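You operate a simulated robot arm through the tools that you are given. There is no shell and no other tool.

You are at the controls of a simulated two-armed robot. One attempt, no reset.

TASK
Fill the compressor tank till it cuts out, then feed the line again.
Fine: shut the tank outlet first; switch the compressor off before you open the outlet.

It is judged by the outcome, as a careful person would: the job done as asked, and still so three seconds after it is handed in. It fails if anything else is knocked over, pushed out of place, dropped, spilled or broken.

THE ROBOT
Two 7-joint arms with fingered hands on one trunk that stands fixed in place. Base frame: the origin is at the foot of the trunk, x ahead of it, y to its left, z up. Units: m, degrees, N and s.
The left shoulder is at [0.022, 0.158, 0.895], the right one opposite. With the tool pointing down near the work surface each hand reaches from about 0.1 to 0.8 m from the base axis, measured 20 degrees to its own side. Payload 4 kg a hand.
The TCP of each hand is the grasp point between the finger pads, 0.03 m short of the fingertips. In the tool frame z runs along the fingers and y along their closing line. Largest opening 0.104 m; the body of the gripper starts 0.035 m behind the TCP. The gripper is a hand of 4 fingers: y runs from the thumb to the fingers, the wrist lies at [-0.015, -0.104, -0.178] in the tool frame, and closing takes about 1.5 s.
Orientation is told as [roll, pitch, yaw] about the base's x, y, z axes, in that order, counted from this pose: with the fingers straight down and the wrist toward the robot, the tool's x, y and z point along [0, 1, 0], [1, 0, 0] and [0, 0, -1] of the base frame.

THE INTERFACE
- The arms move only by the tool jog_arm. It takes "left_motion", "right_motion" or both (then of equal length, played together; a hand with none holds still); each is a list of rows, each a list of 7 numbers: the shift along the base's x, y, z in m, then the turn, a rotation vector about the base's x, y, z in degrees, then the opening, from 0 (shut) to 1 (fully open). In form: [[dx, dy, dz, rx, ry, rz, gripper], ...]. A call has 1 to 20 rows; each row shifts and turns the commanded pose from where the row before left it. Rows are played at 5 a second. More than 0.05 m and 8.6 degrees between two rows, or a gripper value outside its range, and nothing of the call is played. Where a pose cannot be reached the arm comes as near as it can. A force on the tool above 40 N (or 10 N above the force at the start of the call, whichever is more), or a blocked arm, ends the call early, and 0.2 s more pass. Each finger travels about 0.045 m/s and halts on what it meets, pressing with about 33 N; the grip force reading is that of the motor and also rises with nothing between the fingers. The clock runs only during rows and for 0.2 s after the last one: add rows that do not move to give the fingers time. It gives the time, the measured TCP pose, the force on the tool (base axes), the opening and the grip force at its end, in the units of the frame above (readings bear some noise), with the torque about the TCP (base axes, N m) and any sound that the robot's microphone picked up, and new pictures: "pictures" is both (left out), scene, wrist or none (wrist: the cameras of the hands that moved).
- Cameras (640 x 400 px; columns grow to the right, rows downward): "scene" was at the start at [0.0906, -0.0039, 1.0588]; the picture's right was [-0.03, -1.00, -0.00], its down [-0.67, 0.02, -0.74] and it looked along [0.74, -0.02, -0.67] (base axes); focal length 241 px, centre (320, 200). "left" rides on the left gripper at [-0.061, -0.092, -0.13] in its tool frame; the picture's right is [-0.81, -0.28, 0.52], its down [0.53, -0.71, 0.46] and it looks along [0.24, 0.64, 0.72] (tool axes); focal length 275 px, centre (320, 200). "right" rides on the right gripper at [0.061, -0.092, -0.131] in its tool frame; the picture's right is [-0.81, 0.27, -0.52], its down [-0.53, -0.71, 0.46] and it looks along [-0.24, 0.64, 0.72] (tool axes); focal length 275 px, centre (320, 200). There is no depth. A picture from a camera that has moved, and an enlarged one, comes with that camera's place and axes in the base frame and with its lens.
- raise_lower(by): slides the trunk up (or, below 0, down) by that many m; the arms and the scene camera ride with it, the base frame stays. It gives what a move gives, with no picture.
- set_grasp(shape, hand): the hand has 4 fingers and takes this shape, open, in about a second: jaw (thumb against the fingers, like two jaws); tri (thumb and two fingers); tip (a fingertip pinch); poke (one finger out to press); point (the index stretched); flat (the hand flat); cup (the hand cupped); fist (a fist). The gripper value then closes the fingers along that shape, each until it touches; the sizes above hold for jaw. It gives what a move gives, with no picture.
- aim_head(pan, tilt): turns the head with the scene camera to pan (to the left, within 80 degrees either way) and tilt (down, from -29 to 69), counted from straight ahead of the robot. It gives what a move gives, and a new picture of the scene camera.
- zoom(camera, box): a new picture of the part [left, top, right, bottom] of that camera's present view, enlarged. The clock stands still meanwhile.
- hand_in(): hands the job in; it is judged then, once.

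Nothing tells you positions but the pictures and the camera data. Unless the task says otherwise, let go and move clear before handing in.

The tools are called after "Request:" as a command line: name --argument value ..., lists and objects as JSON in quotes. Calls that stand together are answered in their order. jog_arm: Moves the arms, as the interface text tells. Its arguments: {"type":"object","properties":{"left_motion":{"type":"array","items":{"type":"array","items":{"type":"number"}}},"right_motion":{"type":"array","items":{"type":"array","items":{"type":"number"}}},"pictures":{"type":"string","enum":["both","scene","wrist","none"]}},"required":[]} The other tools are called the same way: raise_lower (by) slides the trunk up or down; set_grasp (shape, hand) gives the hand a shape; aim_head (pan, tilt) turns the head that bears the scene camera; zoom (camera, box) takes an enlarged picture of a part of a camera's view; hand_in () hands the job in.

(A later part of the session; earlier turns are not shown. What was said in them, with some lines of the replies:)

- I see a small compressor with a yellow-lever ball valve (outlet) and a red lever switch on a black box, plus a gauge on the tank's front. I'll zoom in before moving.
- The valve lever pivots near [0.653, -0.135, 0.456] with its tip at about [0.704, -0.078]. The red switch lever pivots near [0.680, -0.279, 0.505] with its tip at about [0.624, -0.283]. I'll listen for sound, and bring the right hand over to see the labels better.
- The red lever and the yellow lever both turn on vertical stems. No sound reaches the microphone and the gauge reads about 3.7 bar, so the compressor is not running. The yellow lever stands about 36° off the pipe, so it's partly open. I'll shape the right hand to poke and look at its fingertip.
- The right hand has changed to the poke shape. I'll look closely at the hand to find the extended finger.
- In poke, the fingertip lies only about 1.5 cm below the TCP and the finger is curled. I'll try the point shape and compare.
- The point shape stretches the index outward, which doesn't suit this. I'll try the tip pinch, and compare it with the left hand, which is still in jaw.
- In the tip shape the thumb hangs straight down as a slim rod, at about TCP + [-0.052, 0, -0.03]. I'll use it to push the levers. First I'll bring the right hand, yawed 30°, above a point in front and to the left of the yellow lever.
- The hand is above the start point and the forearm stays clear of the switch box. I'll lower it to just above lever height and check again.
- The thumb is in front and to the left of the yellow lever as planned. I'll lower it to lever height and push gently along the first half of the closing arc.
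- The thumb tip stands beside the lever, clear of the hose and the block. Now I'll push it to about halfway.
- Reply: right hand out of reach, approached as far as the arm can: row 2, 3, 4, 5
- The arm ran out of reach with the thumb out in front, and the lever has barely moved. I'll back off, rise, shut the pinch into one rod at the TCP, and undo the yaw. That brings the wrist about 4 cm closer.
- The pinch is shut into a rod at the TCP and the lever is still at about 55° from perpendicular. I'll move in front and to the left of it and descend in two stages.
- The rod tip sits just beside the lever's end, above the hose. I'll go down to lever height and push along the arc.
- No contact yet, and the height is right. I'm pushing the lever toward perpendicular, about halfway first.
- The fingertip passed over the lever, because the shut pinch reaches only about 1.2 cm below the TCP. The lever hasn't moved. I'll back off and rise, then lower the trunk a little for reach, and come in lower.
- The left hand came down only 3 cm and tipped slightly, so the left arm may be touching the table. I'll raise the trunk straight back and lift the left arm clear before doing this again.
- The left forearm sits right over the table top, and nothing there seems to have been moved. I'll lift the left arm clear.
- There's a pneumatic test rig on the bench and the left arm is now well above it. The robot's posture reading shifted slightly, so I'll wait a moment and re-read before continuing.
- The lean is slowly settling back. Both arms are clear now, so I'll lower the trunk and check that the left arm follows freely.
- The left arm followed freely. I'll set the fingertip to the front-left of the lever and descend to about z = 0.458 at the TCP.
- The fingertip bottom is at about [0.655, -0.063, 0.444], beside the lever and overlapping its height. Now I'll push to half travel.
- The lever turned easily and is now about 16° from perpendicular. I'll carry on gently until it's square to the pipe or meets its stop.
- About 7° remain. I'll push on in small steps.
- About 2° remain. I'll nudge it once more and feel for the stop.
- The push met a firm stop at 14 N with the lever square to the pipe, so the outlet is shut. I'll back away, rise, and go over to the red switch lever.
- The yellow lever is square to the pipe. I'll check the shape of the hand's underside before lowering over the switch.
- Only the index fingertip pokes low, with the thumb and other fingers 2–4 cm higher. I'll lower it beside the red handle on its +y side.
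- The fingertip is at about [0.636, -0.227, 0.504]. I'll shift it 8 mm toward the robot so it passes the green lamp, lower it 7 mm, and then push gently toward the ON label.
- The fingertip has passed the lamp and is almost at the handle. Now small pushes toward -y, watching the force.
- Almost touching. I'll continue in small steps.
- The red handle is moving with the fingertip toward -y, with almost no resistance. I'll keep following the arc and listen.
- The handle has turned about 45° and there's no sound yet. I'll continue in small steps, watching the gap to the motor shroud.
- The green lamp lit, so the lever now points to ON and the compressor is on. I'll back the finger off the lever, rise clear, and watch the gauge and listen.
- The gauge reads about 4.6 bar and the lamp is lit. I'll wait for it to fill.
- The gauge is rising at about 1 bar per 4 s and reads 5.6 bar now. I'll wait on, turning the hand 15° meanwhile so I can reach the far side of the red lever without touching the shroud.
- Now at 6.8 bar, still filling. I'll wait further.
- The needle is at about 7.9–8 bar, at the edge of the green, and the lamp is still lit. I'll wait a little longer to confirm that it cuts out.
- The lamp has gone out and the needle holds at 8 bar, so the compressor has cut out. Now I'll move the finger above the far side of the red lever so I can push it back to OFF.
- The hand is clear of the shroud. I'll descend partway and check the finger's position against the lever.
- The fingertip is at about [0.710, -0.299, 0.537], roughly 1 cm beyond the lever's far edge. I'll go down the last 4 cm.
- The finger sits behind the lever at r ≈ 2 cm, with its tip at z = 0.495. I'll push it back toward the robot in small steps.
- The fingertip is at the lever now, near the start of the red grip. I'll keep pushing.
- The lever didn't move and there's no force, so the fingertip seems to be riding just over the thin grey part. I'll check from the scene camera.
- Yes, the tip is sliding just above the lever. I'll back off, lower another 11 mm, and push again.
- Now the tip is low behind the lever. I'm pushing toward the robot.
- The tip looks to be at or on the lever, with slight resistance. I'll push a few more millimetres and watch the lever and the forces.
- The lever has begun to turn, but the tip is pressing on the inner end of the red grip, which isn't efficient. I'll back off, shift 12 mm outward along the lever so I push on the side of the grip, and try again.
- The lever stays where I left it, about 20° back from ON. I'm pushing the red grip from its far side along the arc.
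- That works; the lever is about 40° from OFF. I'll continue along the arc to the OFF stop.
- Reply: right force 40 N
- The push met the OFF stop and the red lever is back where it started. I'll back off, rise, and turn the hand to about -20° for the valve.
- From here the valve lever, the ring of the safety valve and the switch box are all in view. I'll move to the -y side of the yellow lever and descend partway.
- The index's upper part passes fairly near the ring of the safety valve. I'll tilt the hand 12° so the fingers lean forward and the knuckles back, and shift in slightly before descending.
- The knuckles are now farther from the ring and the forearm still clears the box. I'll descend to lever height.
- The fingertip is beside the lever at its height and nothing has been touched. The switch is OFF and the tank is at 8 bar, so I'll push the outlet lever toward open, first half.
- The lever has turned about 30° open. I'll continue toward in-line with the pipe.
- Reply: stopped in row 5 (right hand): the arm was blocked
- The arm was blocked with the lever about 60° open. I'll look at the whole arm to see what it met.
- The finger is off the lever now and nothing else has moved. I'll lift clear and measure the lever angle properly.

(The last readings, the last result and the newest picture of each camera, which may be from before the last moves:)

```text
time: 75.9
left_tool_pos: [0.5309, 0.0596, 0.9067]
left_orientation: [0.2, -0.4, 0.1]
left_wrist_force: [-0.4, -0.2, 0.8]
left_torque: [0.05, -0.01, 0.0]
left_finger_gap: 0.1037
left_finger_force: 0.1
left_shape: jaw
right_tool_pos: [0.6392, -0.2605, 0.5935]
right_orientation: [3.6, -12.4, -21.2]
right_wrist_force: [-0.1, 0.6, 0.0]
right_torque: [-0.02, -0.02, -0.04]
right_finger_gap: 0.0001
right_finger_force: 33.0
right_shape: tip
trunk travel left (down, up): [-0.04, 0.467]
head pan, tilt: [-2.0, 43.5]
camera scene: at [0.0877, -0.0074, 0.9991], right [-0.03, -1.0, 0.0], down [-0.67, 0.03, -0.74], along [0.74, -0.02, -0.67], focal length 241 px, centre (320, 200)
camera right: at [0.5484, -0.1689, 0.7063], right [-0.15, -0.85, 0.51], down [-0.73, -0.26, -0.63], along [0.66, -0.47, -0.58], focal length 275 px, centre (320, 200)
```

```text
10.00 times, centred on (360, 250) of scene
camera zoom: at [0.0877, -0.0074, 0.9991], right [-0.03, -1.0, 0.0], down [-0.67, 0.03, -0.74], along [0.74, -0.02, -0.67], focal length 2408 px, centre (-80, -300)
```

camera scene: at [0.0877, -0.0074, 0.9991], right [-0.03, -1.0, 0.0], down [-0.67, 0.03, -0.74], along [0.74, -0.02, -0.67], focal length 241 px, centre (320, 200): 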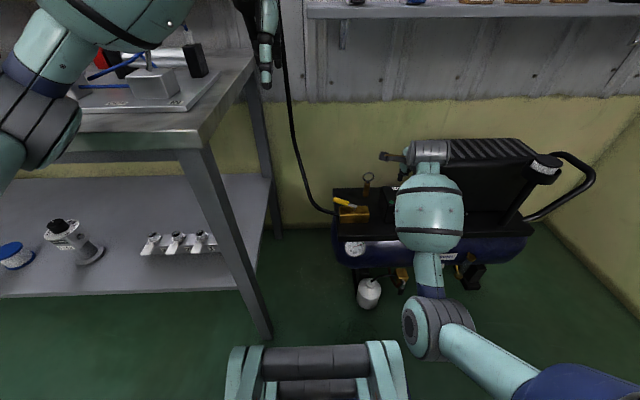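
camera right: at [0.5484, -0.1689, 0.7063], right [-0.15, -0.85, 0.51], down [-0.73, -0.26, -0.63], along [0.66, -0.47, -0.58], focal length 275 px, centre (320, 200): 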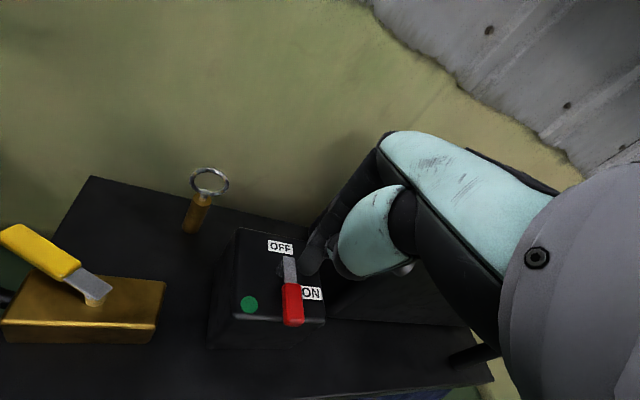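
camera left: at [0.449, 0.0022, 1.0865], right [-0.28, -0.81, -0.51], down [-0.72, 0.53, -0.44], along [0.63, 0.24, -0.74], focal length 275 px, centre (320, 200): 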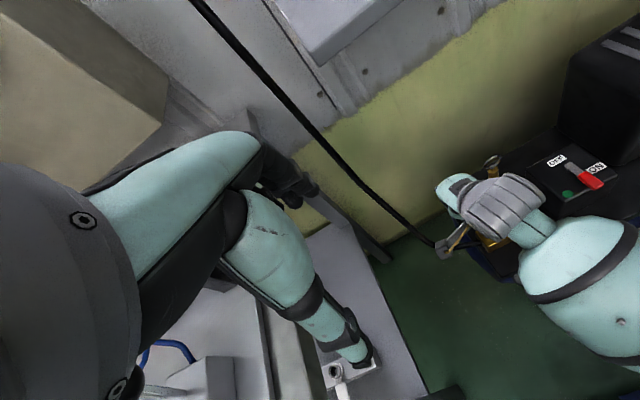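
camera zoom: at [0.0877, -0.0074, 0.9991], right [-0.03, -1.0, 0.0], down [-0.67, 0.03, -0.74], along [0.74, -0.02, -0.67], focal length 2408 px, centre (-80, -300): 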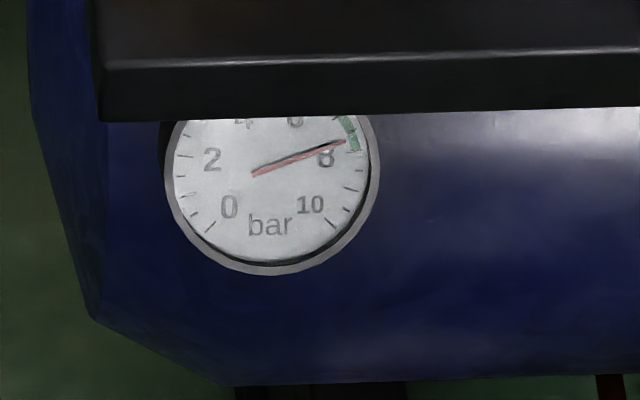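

The lever is at about 59° open, a little more than it was at the start, and the gauge is easing down, so air is flowing to the line. I'll test gently whether it opens further, pushing nearer the tip of the lever this time.

Request:
jog_arm --right_motion '[[0.02, 0.03, 0, 0, 0, 0, 0], [0.02, 0.03, 0, 0, 0, 0, 0], [0.02, 0.03, 0, 0, 0, 0, 0], [0.02, 0.03, 0, 0, 0, 0, 0], [0.019, 0.028, -0.02, 0, 0, 0, 0], [0, 0, -0.03, 0, 0, 0, 0], [0, 0, -0.03, 0, 0, 0, 0], [0, 0, 0, 0, 0, 0, 0]]'

Request:
zoom --camera "right" --box '[200, 150, 460, 390]'

Request:
zoom --camera "left" --box '[420, 100, 600, 270]'

```text
time: 77.7
left_tool_pos: [0.5317, 0.0594, 0.9063]
left_orientation: [0.3, -0.4, 0.2]
left_wrist_force: [-0.7, -0.1, 0.3]
left_torque: [-0.02, 0.0, 0.01]
left_finger_gap: 0.1041
left_finger_force: 0.1
left_shape: jaw
right_tool_pos: [0.7363, -0.1106, 0.5173]
right_orientation: [3.8, -12.5, -21.3]
right_wrist_force: [-0.2, -0.1, 0.6]
right_torque: [-0.02, 0.04, -0.02]
right_finger_gap: 0.0003
right_finger_force: 32.7
right_shape: tip
trunk travel left (down, up): [-0.04, 0.467]
head pan, tilt: [-2.0, 43.5]
camera scene: at [0.0875, -0.0075, 0.9992], right [-0.03, -1.0, 0.0], down [-0.67, 0.03, -0.74], along [0.74, -0.02, -0.67], focal length 241 px, centre (320, 200)
camera right: at [0.6443, -0.0191, 0.6284], right [-0.15, -0.85, 0.51], down [-0.73, -0.25, -0.63], along [0.66, -0.47, -0.58], focal length 275 px, centre (320, 200)
```

scene: 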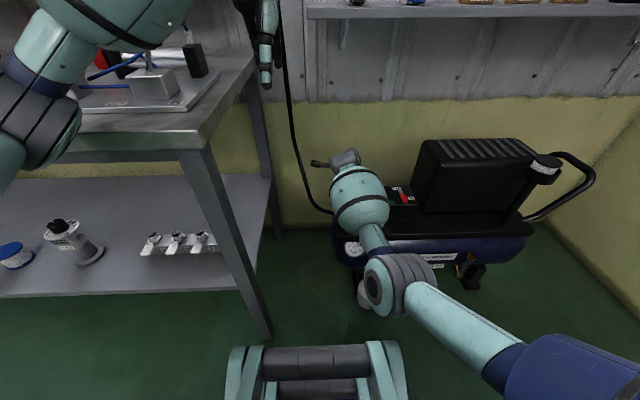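
right: 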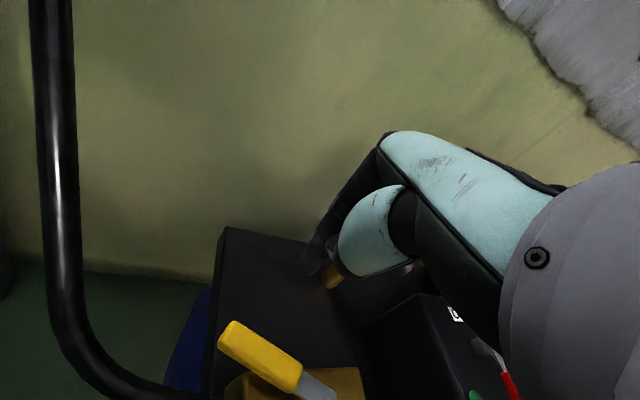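

```text
1.67 times, centred on (330, 270) of right
camera zoom: at [0.6443, -0.0191, 0.6284], right [-0.15, -0.85, 0.51], down [-0.73, -0.25, -0.63], along [0.66, -0.47, -0.58], focal length 459 px, centre (303, 83)
```

zoom: 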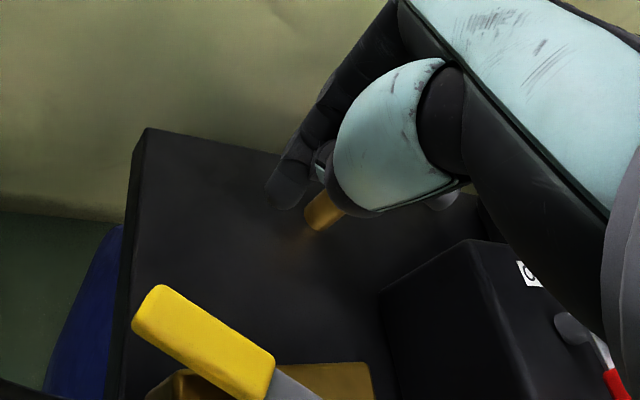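

```text
2.35 times, centred on (510, 185) of left
camera zoom: at [0.4379, -0.0012, 1.0363], right [-0.27, -0.81, -0.52], down [-0.71, 0.53, -0.46], along [0.65, 0.25, -0.72], focal length 648 px, centre (-127, 235)
```

zoom: 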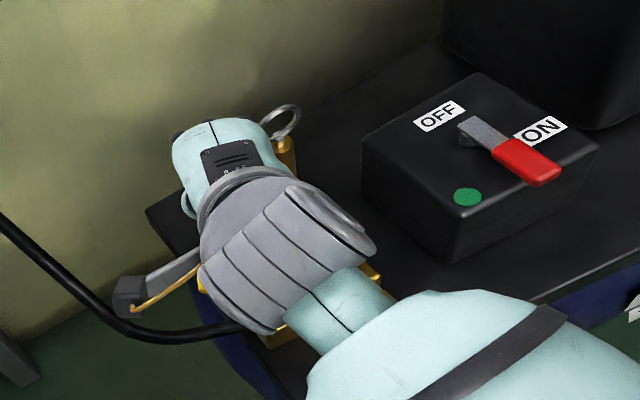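

Clear so far. I'll descend to lever height and push in small steps on the lever's outer part.

Request:
jog_arm --right_motion '[[0, 0, -0.02, 0, 0, 0, 0], [0, 0, -0.018, 0, 0, 0, 0], [0, 0, -0.015, 0, 0, 0, 0], [0, 0, 0, 0, 0, 0, 0]]' --pictures "none"

Request:
zoom --camera "right" --box '[200, 150, 460, 390]'

```text
time: 78.7
left_tool_pos: [0.5306, 0.0601, 0.9058]
left_orientation: [0.2, -0.3, 0.2]
left_wrist_force: [-0.8, 0.1, 0.7]
left_torque: [-0.02, 0.0, 0.0]
left_finger_gap: 0.1038
left_finger_force: 0.0
left_shape: jaw
right_tool_pos: [0.7382, -0.1133, 0.4629]
right_orientation: [3.7, -12.5, -21.3]
right_wrist_force: [0.5, 0.8, 0.8]
right_torque: [-0.01, -0.03, -0.03]
right_finger_gap: 0.0
right_finger_force: 32.7
right_shape: tip
trunk travel left (down, up): [-0.04, 0.467]
head pan, tilt: [-2.0, 43.5]
```

```text
1.67 times, centred on (330, 270) of right
camera zoom: at [0.6467, -0.0207, 0.5742], right [-0.15, -0.85, 0.51], down [-0.73, -0.25, -0.63], along [0.66, -0.47, -0.58], focal length 459 px, centre (303, 83)
```

zoom: 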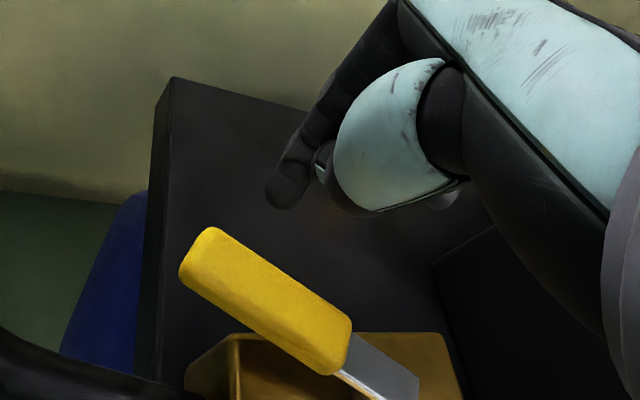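

Request:
jog_arm --right_motion '[[-0.005, 0.003, 0, 0, 0, 0, 0], [-0.005, 0.003, 0, 0, 0, 0, 0], [-0.004, 0.0025, 0, 0, 0, 0, 0], [0, 0, 0, 0, 0, 0, 0]]' --pictures "none"

Request:
zoom --camera "right" --box '[200, 150, 460, 390]'

```text
time: 79.7
left_tool_pos: [0.5301, 0.0599, 0.9056]
left_orientation: [0.1, -0.2, 0.2]
left_wrist_force: [-0.6, 0.2, -0.5]
left_torque: [0.01, 0.0, 0.01]
left_finger_gap: 0.1039
left_finger_force: 0.0
left_shape: jaw
right_tool_pos: [0.7244, -0.1045, 0.4623]
right_orientation: [3.7, -12.5, -21.3]
right_wrist_force: [0.0, -0.9, 1.0]
right_torque: [-0.02, -0.03, 0.04]
right_finger_gap: 0.0
right_finger_force: 33.3
right_shape: tip
trunk travel left (down, up): [-0.04, 0.467]
head pan, tilt: [-2.0, 43.5]
```

```text
1.67 times, centred on (330, 270) of right
camera zoom: at [0.6329, -0.0116, 0.5732], right [-0.15, -0.85, 0.51], down [-0.73, -0.25, -0.63], along [0.66, -0.47, -0.58], focal length 459 px, centre (303, 83)
```

zoom: 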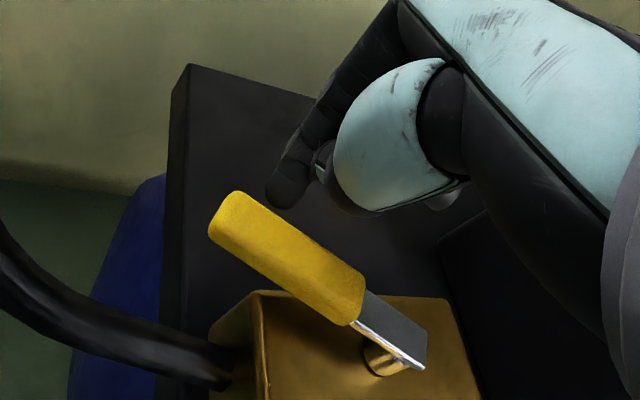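

Request:
jog_arm --right_motion '[[-0.004, 0.0025, 0, 0, 0, 0, 0], [-0.004, 0.0025, 0, 0, 0, 0, 0], [-0.004, 0.0025, 0, 0, 0, 0, 0]]' --pictures "none"

Request:
zoom --camera "right" --box '[200, 150, 460, 390]'

```text
time: 80.5
left_tool_pos: [0.5309, 0.0592, 0.9057]
left_orientation: [0.3, -0.3, 0.0]
left_wrist_force: [-0.5, -0.1, -0.9]
left_torque: [-0.01, 0.0, -0.01]
left_finger_gap: 0.104
left_finger_force: 0.1
left_shape: jaw
right_tool_pos: [0.7131, -0.0958, 0.4618]
right_orientation: [3.8, -12.5, -21.3]
right_wrist_force: [1.1, -0.2, -0.7]
right_torque: [0.01, -0.02, 0.03]
right_finger_gap: 0.0003
right_finger_force: 33.0
right_shape: tip
trunk travel left (down, up): [-0.04, 0.467]
head pan, tilt: [-2.0, 43.5]
```

```text
1.67 times, centred on (330, 270) of right
camera zoom: at [0.6218, -0.004, 0.5739], right [-0.15, -0.85, 0.51], down [-0.73, -0.25, -0.63], along [0.66, -0.47, -0.58], focal length 459 px, centre (303, 83)
```

zoom: 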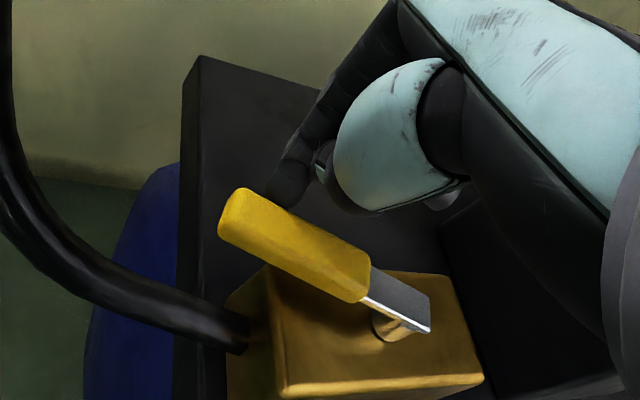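

The lever is now moving beyond 60° with little force, so the earlier block was not the valve's stop. I'll continue.

Request:
jog_arm --right_motion '[[-0.004, 0.002, 0, 0, 0, 0, 0], [-0.004, 0.002, 0, 0, 0, 0, 0], [-0.004, 0.002, 0, 0, 0, 0, 0]]' --pictures "none"

Request:
zoom --camera "right" --box '[200, 150, 460, 390]'

Request:
zoom --camera "left" --box '[420, 100, 600, 270]'

```text
time: 81.5
left_tool_pos: [0.5416, 0.0616, 0.9052]
left_orientation: [0.2, -0.3, 0.2]
left_wrist_force: [-0.1, 0.3, -0.4]
left_torque: [0.01, -0.01, -0.01]
left_finger_gap: 0.1041
left_finger_force: 0.1
left_shape: jaw
right_tool_pos: [0.7224, -0.1024, 0.4784]
right_orientation: [3.7, -14.1, -22.0]
right_wrist_force: [0.7, -1.1, 0.2]
right_torque: [-0.01, -0.02, -0.01]
right_finger_gap: 0.0001
right_finger_force: 33.4
right_shape: tip
trunk travel left (down, up): [-0.04, 0.467]
head pan, tilt: [-2.0, 43.5]
stopped in row 3 (right hand): the arm was blocked; the commanded pose is now the measured one
```

```text
1.67 times, centred on (330, 270) of right
camera zoom: at [0.6287, -0.0072, 0.5864], right [-0.17, -0.84, 0.52], down [-0.72, -0.25, -0.65], along [0.67, -0.48, -0.56], focal length 459 px, centre (303, 83)
```

zoom: 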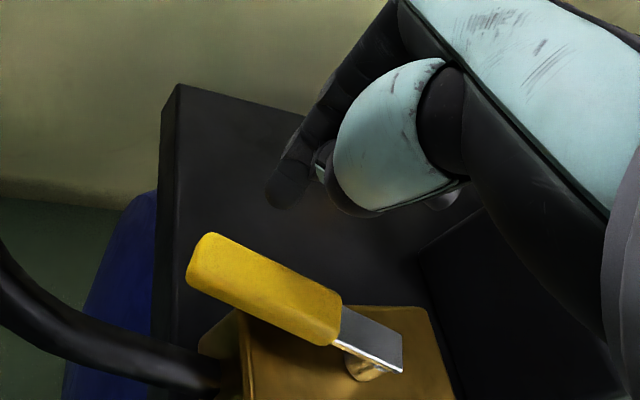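

```text
2.35 times, centred on (510, 185) of left
camera zoom: at [0.449, -0.0005, 1.035], right [-0.27, -0.81, -0.52], down [-0.71, 0.53, -0.46], along [0.65, 0.25, -0.72], focal length 648 px, centre (-127, 235)
```

zoom: 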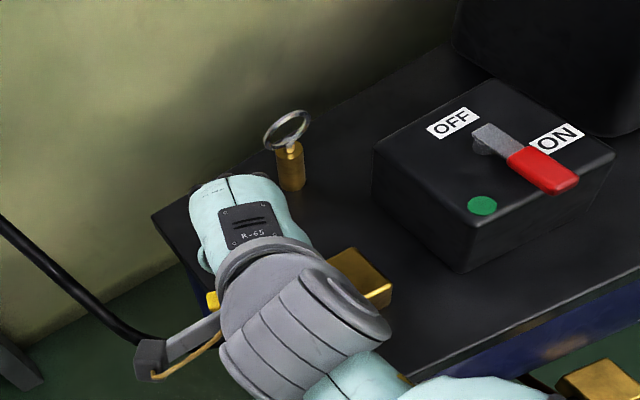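

The arm itself is being blocked, not the lever, most likely because of the tilted wrist posture. I'll lift, level the hand again, set yaw to 0, and return; that posture worked in this area before.

Request:
jog_arm --right_motion '[[0.005, -0.002, 0.01, 0, 0, 0, 0], [0.005, 0, 0.03, 0, 0, 0, 0], [0, 0, 0.04, 0, 4, 0, 0], [0, 0, 0.02, 0, 4, 0, 0], [0, 0, 0, 0, 5, 5, 0], [0, 0, 0, 0, 0, 6, 0], [0, 0, 0, 0, 0, 6, 0], [0, 0, 0, 0, 0, 5, 0], [0, 0, 0, 0, 0, 0, 0]]'

Request:
zoom --camera "left" --box '[420, 100, 600, 270]'

```text
time: 83.5
left_tool_pos: [0.5409, 0.06, 0.9049]
left_orientation: [0.3, -0.3, 0.1]
left_wrist_force: [-0.3, 0.1, 0.6]
left_torque: [-0.01, -0.01, 0.04]
left_finger_gap: 0.1039
left_finger_force: 0.1
left_shape: jaw
right_tool_pos: [0.7306, -0.1029, 0.5787]
right_orientation: [-1.2, -2.2, 0.9]
right_wrist_force: [-0.3, 0.3, -1.4]
right_torque: [0.01, -0.01, -0.04]
right_finger_gap: 0.0
right_finger_force: 32.9
right_shape: tip
trunk travel left (down, up): [-0.04, 0.467]
head pan, tilt: [-2.0, 43.5]
camera scene: at [0.0871, -0.0074, 0.9993], right [-0.03, -1.0, 0.0], down [-0.67, 0.03, -0.74], along [0.74, -0.02, -0.67], focal length 241 px, centre (320, 200)
camera right: at [0.6328, -0.0405, 0.7052], right [0.27, -0.8, 0.54], down [-0.69, -0.55, -0.47], along [0.68, -0.25, -0.69], focal length 275 px, centre (320, 200)
```

scene: 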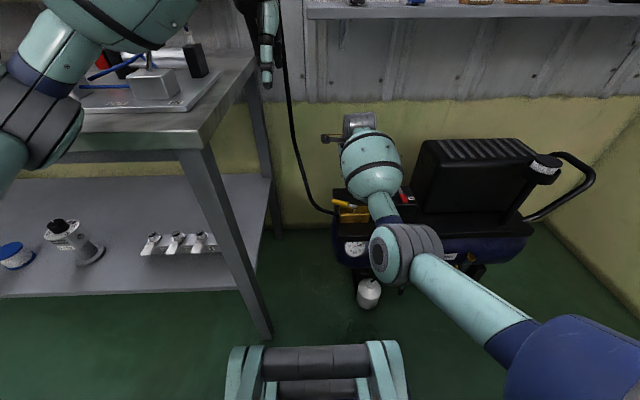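
right: 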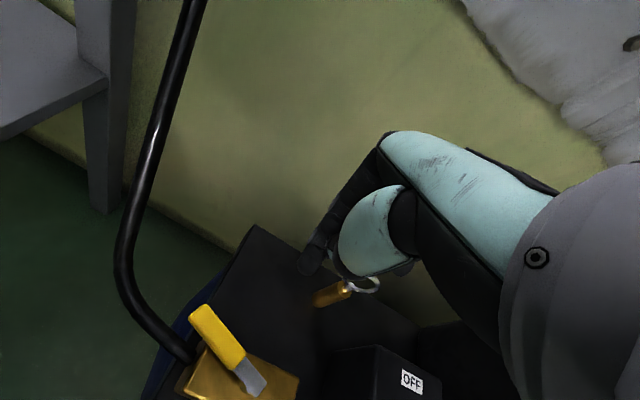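

```text
2.35 times, centred on (510, 185) of left
camera zoom: at [0.4482, -0.0009, 1.0346], right [-0.27, -0.81, -0.52], down [-0.71, 0.53, -0.46], along [0.65, 0.25, -0.72], focal length 648 px, centre (-127, 235)
```

zoom: 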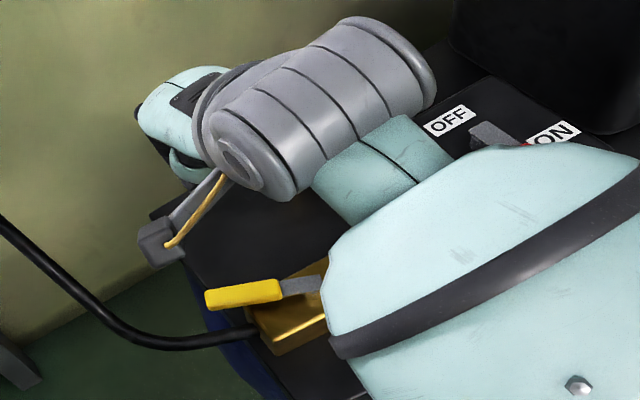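

The hand is level again above the start point. I'll descend to lever height in front of the push.

Request:
jog_arm --right_motion '[[0.002, 0, -0.035, 0, 0, 0, 0], [0.002, 0, -0.035, 0, 0, 0, 0], [0, 0, -0.025, 0, 0, 0, 0], [0, 0, -0.02, 0, 0, 0, 0], [0, 0, 0, 0, 0, 0, 0]]' --pictures "none"

Request:
zoom --camera "right" --box '[200, 180, 460, 390]'

Request:
zoom --camera "scene" --box '[310, 150, 430, 240]'

```text
time: 84.7
left_tool_pos: [0.5409, 0.0607, 0.903]
left_orientation: [0.4, -0.1, 0.0]
left_wrist_force: [-0.3, -0.3, -0.6]
left_torque: [0.01, -0.03, 0.01]
left_finger_gap: 0.1038
left_finger_force: 0.2
left_shape: jaw
right_tool_pos: [0.7335, -0.102, 0.4649]
right_orientation: [-1.1, -2.2, 1.0]
right_wrist_force: [0.0, -0.7, 0.5]
right_torque: [0.03, -0.01, 0.01]
right_finger_gap: 0.0
right_finger_force: 32.8
right_shape: tip
trunk travel left (down, up): [-0.04, 0.467]
head pan, tilt: [-2.0, 43.5]
```

```text
1.90 times, centred on (330, 285) of right
camera zoom: at [0.6369, -0.0398, 0.5918], right [0.27, -0.8, 0.54], down [-0.69, -0.55, -0.47], along [0.68, -0.25, -0.69], focal length 524 px, centre (301, 38)
```

zoom: 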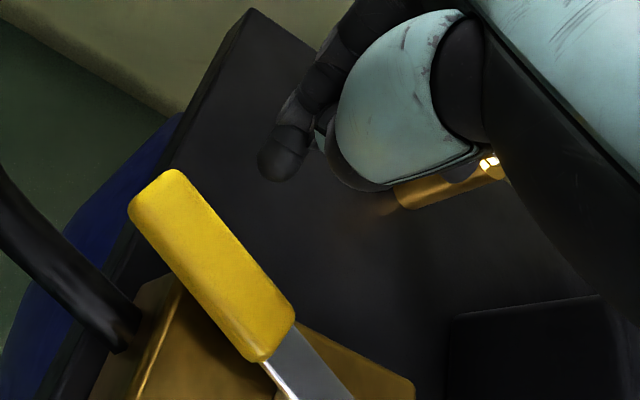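

```text
4.44 times, centred on (370, 195) of scene
camera zoom: at [0.087, -0.0074, 0.9993], right [-0.03, -1.0, 0.0], down [-0.67, 0.03, -0.74], along [0.74, -0.02, -0.67], focal length 1070 px, centre (98, 222)
```

zoom: 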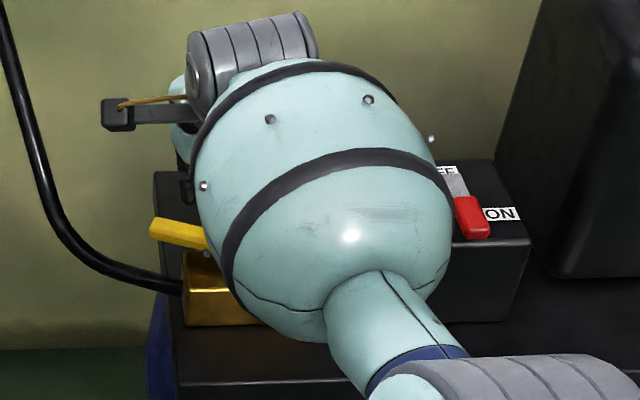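

Request:
jog_arm --right_motion '[[-0.005, 0.002, 0, 0, 0, 0, 0], [-0.005, 0.002, 0, 0, 0, 0, 0], [-0.005, 0.002, 0, 0, 0, 0, 0], [-0.004, 0.002, 0, 0, 0, 0, 0], [0, 0, 0, 0, 0, 0, 0]]' --pictures "none"

Request:
zoom --camera "right" --box '[200, 180, 460, 390]'

```text
time: 85.9
left_tool_pos: [0.5415, 0.0611, 0.9033]
left_orientation: [0.4, -0.1, 0.0]
left_wrist_force: [0.4, -1.2, 0.9]
left_torque: [0.02, -0.01, 0.02]
left_finger_gap: 0.104
left_finger_force: 0.0
left_shape: jaw
right_tool_pos: [0.7155, -0.095, 0.4637]
right_orientation: [-1.1, -2.3, 0.8]
right_wrist_force: [0.6, 0.0, -0.1]
right_torque: [-0.02, 0.03, 0.01]
right_finger_gap: 0.0
right_finger_force: 33.0
right_shape: tip
trunk travel left (down, up): [-0.04, 0.467]
head pan, tilt: [-2.0, 43.5]
```

```text
1.90 times, centred on (330, 285) of right
camera zoom: at [0.619, -0.0326, 0.5905], right [0.27, -0.8, 0.54], down [-0.69, -0.55, -0.47], along [0.68, -0.25, -0.69], focal length 524 px, centre (301, 38)
```

zoom: 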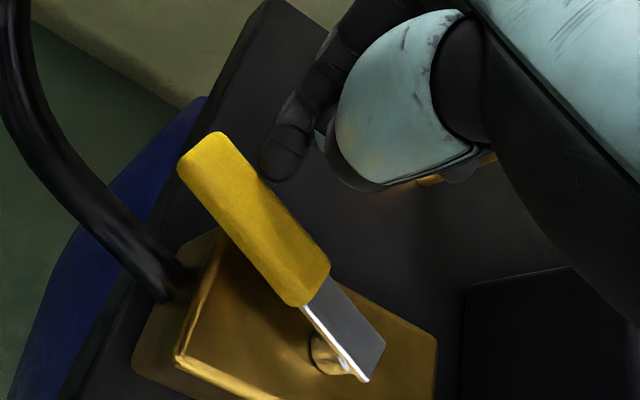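

The fingertip is at the lever's side. I'll go on pushing.

Request:
jog_arm --right_motion '[[-0.005, 0.002, 0, 0, 0, 0, 0], [-0.005, 0.002, 0, 0, 0, 0, 0], [-0.005, 0.001, 0, 0, 0, 0, 0], [0, 0, 0, 0, 0, 0, 0]]' --pictures "none"

Request:
zoom --camera "right" --box '[200, 180, 460, 390]'

```text
time: 86.9
left_tool_pos: [0.5416, 0.0603, 0.9039]
left_orientation: [0.4, -0.2, 0.1]
left_wrist_force: [0.3, 0.8, -0.7]
left_torque: [0.01, -0.01, 0.01]
left_finger_gap: 0.1041
left_finger_force: 0.1
left_shape: jaw
right_tool_pos: [0.7007, -0.0895, 0.4633]
right_orientation: [-1.0, -2.2, 0.8]
right_wrist_force: [0.8, -0.3, -0.7]
right_torque: [-0.01, 0.02, 0.03]
right_finger_gap: 0.0
right_finger_force: 32.6
right_shape: tip
trunk travel left (down, up): [-0.04, 0.467]
head pan, tilt: [-2.0, 43.5]
```

```text
1.90 times, centred on (330, 285) of right
camera zoom: at [0.6046, -0.0273, 0.5896], right [0.27, -0.8, 0.54], down [-0.69, -0.55, -0.47], along [0.68, -0.25, -0.69], focal length 524 px, centre (301, 38)
```

zoom: 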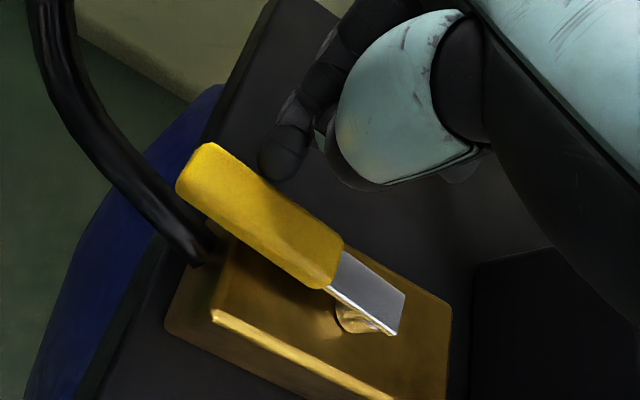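

Request:
jog_arm --right_motion '[[-0.005, 0.001, 0, 0, 0, 0, 0], [-0.005, 0.001, 0, 0, 0, 0, 0], [-0.005, 0.001, 0, 0, 0, 0, 0], [0, 0, 0, 0, 0, 0, 0]]' --pictures "none"

Request:
zoom --camera "right" --box '[200, 180, 460, 390]'

```text
time: 87.9
left_tool_pos: [0.5416, 0.0596, 0.9043]
left_orientation: [0.3, -0.1, 0.1]
left_wrist_force: [0.0, 0.8, -1.0]
left_torque: [-0.01, 0.01, 0.03]
left_finger_gap: 0.104
left_finger_force: 0.0
left_shape: jaw
right_tool_pos: [0.6882, -0.087, 0.4651]
right_orientation: [-1.1, -2.6, 0.9]
right_wrist_force: [21.9, 1.0, 8.8]
right_torque: [0.06, -0.22, -0.06]
right_finger_gap: 0.0
right_finger_force: 33.0
right_shape: tip
trunk travel left (down, up): [-0.04, 0.467]
head pan, tilt: [-2.0, 43.5]
```

```text
1.90 times, centred on (330, 285) of right
camera zoom: at [0.5907, -0.0252, 0.5913], right [0.26, -0.8, 0.54], down [-0.68, -0.55, -0.48], along [0.68, -0.25, -0.69], focal length 524 px, centre (301, 38)
```

zoom: 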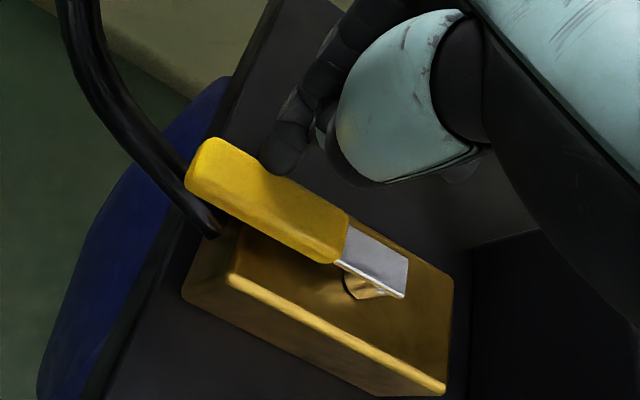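

A firm stop at 22 N with the lever lined up along the pipe, so the outlet is fully open. I'll back off, rise, and move the hand clear.

Request:
jog_arm --right_motion '[[0.012, 0, 0, 0, 0, 0, 0], [0.008, -0.002, 0.015, 0, 0, 0, 0], [0, 0, 0.035, 0, 0, 0, 0], [0, 0, 0.04, 0, 0, 0, 0], [-0.01, -0.01, 0.04, 0, 0, 0, 0], [-0.03, -0.02, 0.03, 0, 0, 0, 0], [-0.04, -0.03, 0.01, 0, 0, 0, 0], [-0.04, -0.03, 0.01, 0, 0, 0, 0], [-0.04, -0.03, 0.01, 0, 0, 0, 0], [-0.04, -0.03, 0.01, 0, 0, 0, 0], [0, -0.04, 0, 0, 0, 0, 0], [0, -0.04, 0, 0, 0, 0, 0], [0, 0, 0, 0, 0, 0, 0]]'

Request:
zoom --camera "scene" --box '[320, 170, 440, 245]'

Request:
zoom --camera "left" --box '[420, 100, 640, 300]'

Request:
zoom --camera "scene" --box '[330, 230, 390, 270]'

```text
refused: row 7 steps farther than a row can; nothing moved
```

```text
5.33 times, centred on (380, 208) of scene
camera zoom: at [0.0868, -0.0074, 0.9994], right [-0.03, -1.0, 0.0], down [-0.67, 0.03, -0.74], along [0.74, -0.02, -0.67], focal length 1284 px, centre (0, 160)
```

zoom: 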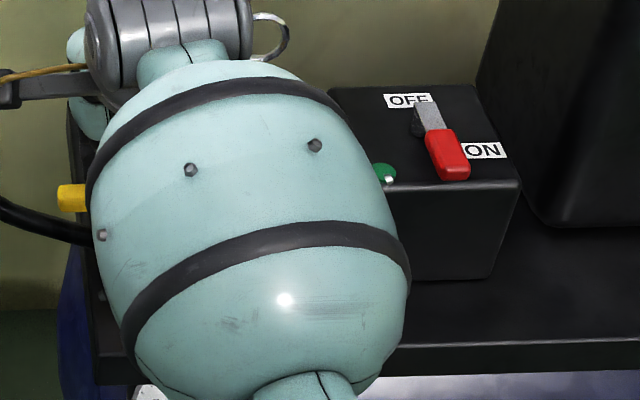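

```text
2.00 times, centred on (530, 200) of left
camera zoom: at [0.4482, -0.001, 1.0343], right [-0.27, -0.81, -0.52], down [-0.71, 0.53, -0.45], along [0.65, 0.25, -0.72], focal length 551 px, centre (-100, 200)
```

zoom: 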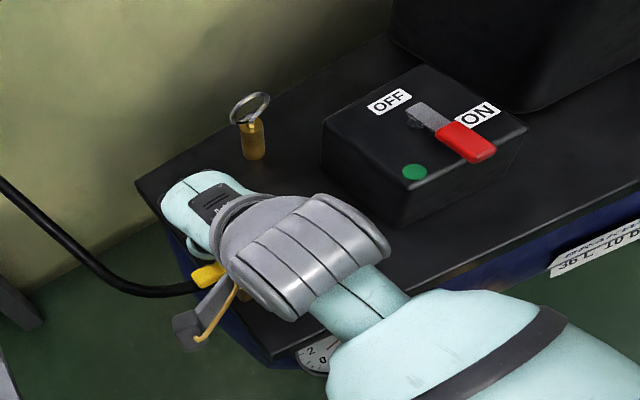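

```text
10.00 times, centred on (360, 250) of scene
camera zoom: at [0.0868, -0.0074, 0.9994], right [-0.03, -1.0, 0.0], down [-0.67, 0.03, -0.74], along [0.74, -0.02, -0.67], focal length 2408 px, centre (-80, -300)
```

zoom: 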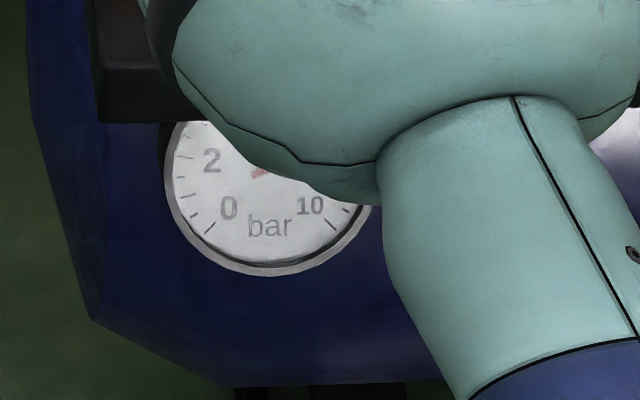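

One row of that was too long, so nothing moved. I'll retreat with smaller steps.

Request:
jog_arm --right_motion '[[0.012, 0, 0, 0, 0, 0, 0], [0.008, -0.002, 0.015, 0, 0, 0, 0], [0, 0, 0.035, 0, 0, 0, 0], [0, 0, 0.04, 0, 0, 0, 0], [-0.01, -0.01, 0.04, 0, 0, 0, 0], [-0.025, -0.02, 0.03, 0, 0, 0, 0], [-0.03, -0.03, 0.01, 0, 0, 0, 0], [-0.03, -0.03, 0.01, 0, 0, 0, 0], [-0.03, -0.03, 0.01, 0, 0, 0, 0], [-0.03, -0.03, 0.01, 0, 0, 0, 0], [-0.02, -0.04, 0, 0, 0, 0, 0], [-0.02, -0.04, 0, 0, 0, 0, 0], [0, 0, 0, 0, 0, 0, 0]]'

Request:
zoom --camera "scene" --box '[320, 170, 440, 245]'

Request:
zoom --camera "left" --box '[420, 100, 640, 300]'

Request:
zoom --camera "scene" --box '[330, 230, 390, 270]'

```text
time: 90.7
left_tool_pos: [0.5409, 0.0607, 0.9043]
left_orientation: [0.3, -0.1, 0.1]
left_wrist_force: [-0.3, -0.6, 0.1]
left_torque: [0.0, -0.02, -0.02]
left_finger_gap: 0.1039
left_finger_force: 0.0
left_shape: jaw
right_tool_pos: [0.5118, -0.3196, 0.6585]
right_orientation: [-1.2, -2.1, 0.8]
right_wrist_force: [0.1, -0.1, 0.4]
right_torque: [0.0, 0.0, 0.01]
right_finger_gap: 0.0
right_finger_force: 33.3
right_shape: tip
trunk travel left (down, up): [-0.04, 0.467]
head pan, tilt: [-2.0, 43.5]
camera scene: at [0.0867, -0.0075, 0.9993], right [-0.03, -1.0, 0.0], down [-0.67, 0.03, -0.74], along [0.74, -0.02, -0.67], focal length 241 px, centre (320, 200)
camera right: at [0.4144, -0.2572, 0.7851], right [0.27, -0.8, 0.54], down [-0.69, -0.55, -0.47], along [0.67, -0.25, -0.7], focal length 275 px, centre (320, 200)
```

scene: 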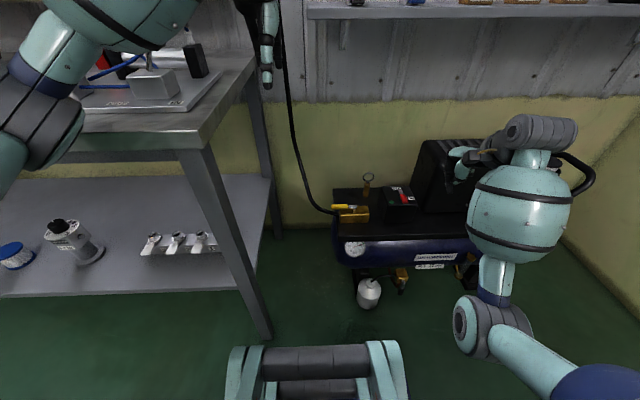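
right: 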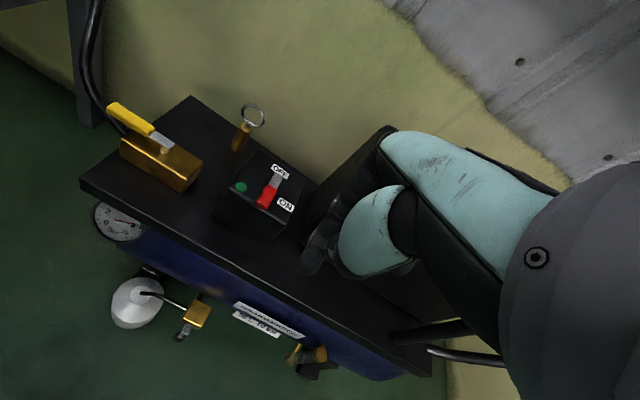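

```text
5.33 times, centred on (380, 208) of scene
camera zoom: at [0.0867, -0.0075, 0.9993], right [-0.03, -1.0, 0.0], down [-0.67, 0.03, -0.74], along [0.74, -0.02, -0.67], focal length 1284 px, centre (0, 160)
```

zoom: 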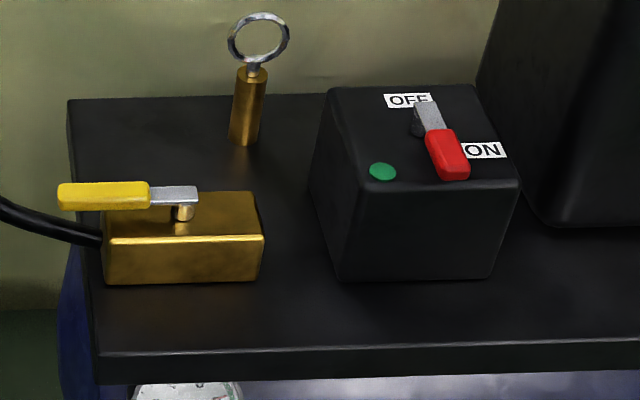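

```text
2.00 times, centred on (530, 200) of left
camera zoom: at [0.4482, -0.001, 1.0341], right [-0.27, -0.81, -0.52], down [-0.71, 0.53, -0.45], along [0.65, 0.25, -0.72], focal length 551 px, centre (-100, 200)
```

zoom: 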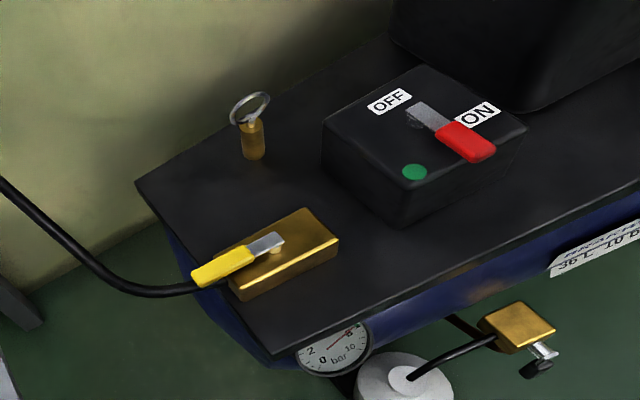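

```text
10.00 times, centred on (360, 250) of scene
camera zoom: at [0.0867, -0.0075, 0.9993], right [-0.03, -1.0, 0.0], down [-0.67, 0.03, -0.74], along [0.74, -0.02, -0.67], focal length 2408 px, centre (-80, -300)
```

zoom: 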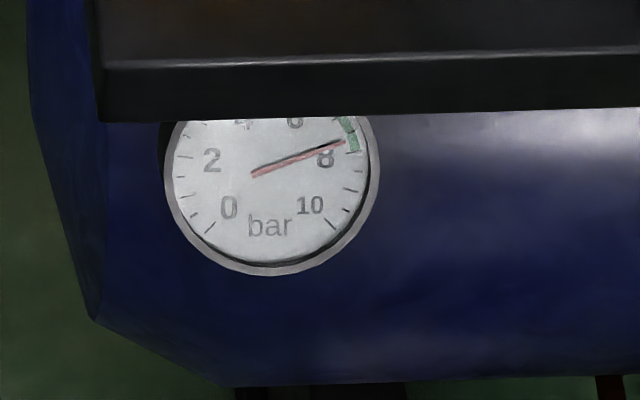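

The job looks finished:
- **Outlet:** the lever is in line with the pipe, fully open, and the tank holds about 7.7 bar feeding the line.
- **Switch:** the red lever is at OFF and the lamp is out.
- **Surroundings:** the safety valve, hose, bottle and bench look as they did, and both hands are clear.

I'm handing in.

Request:
hand_in

```text
The job is handed in.
```

I filled the tank to its cut-out at 8 bar, and it is feeding the line again. I worked in the order you asked:

1. **Shut the outlet:** I turned the yellow lever square to the pipe, to its stop.
2. **Filled the tank:** I switched the compressor on. The gauge rose to 8 bar and the green lamp went out, so it had cut out.
3. **Switched off:** I turned the red lever back to its OFF stop before touching the outlet.
4. **Opened the outlet:** I turned the yellow lever in line with the pipe, to its stop. It was only partly open at the start, so it is now open further than you had it.

At hand-in the gauge read about 7.7 bar, down slightly from 8 after the outlet was opened.

- **Blocked arm:** the right arm was blocked twice while opening the outlet. I could not see what it met, and I finished with the hand held level.
- **Left arm:** when I first lowered the trunk, the left arm came down less than expected. I took this for contact with the bench and lifted it. Later readings suggested the robot was only swaying. I had no view of the bench test rig's lever beforehand, so I can't compare its position.

In the last pictures the safety valve, hose, bottle and bench rig showed no sign of being disturbed, and both hands were clear.
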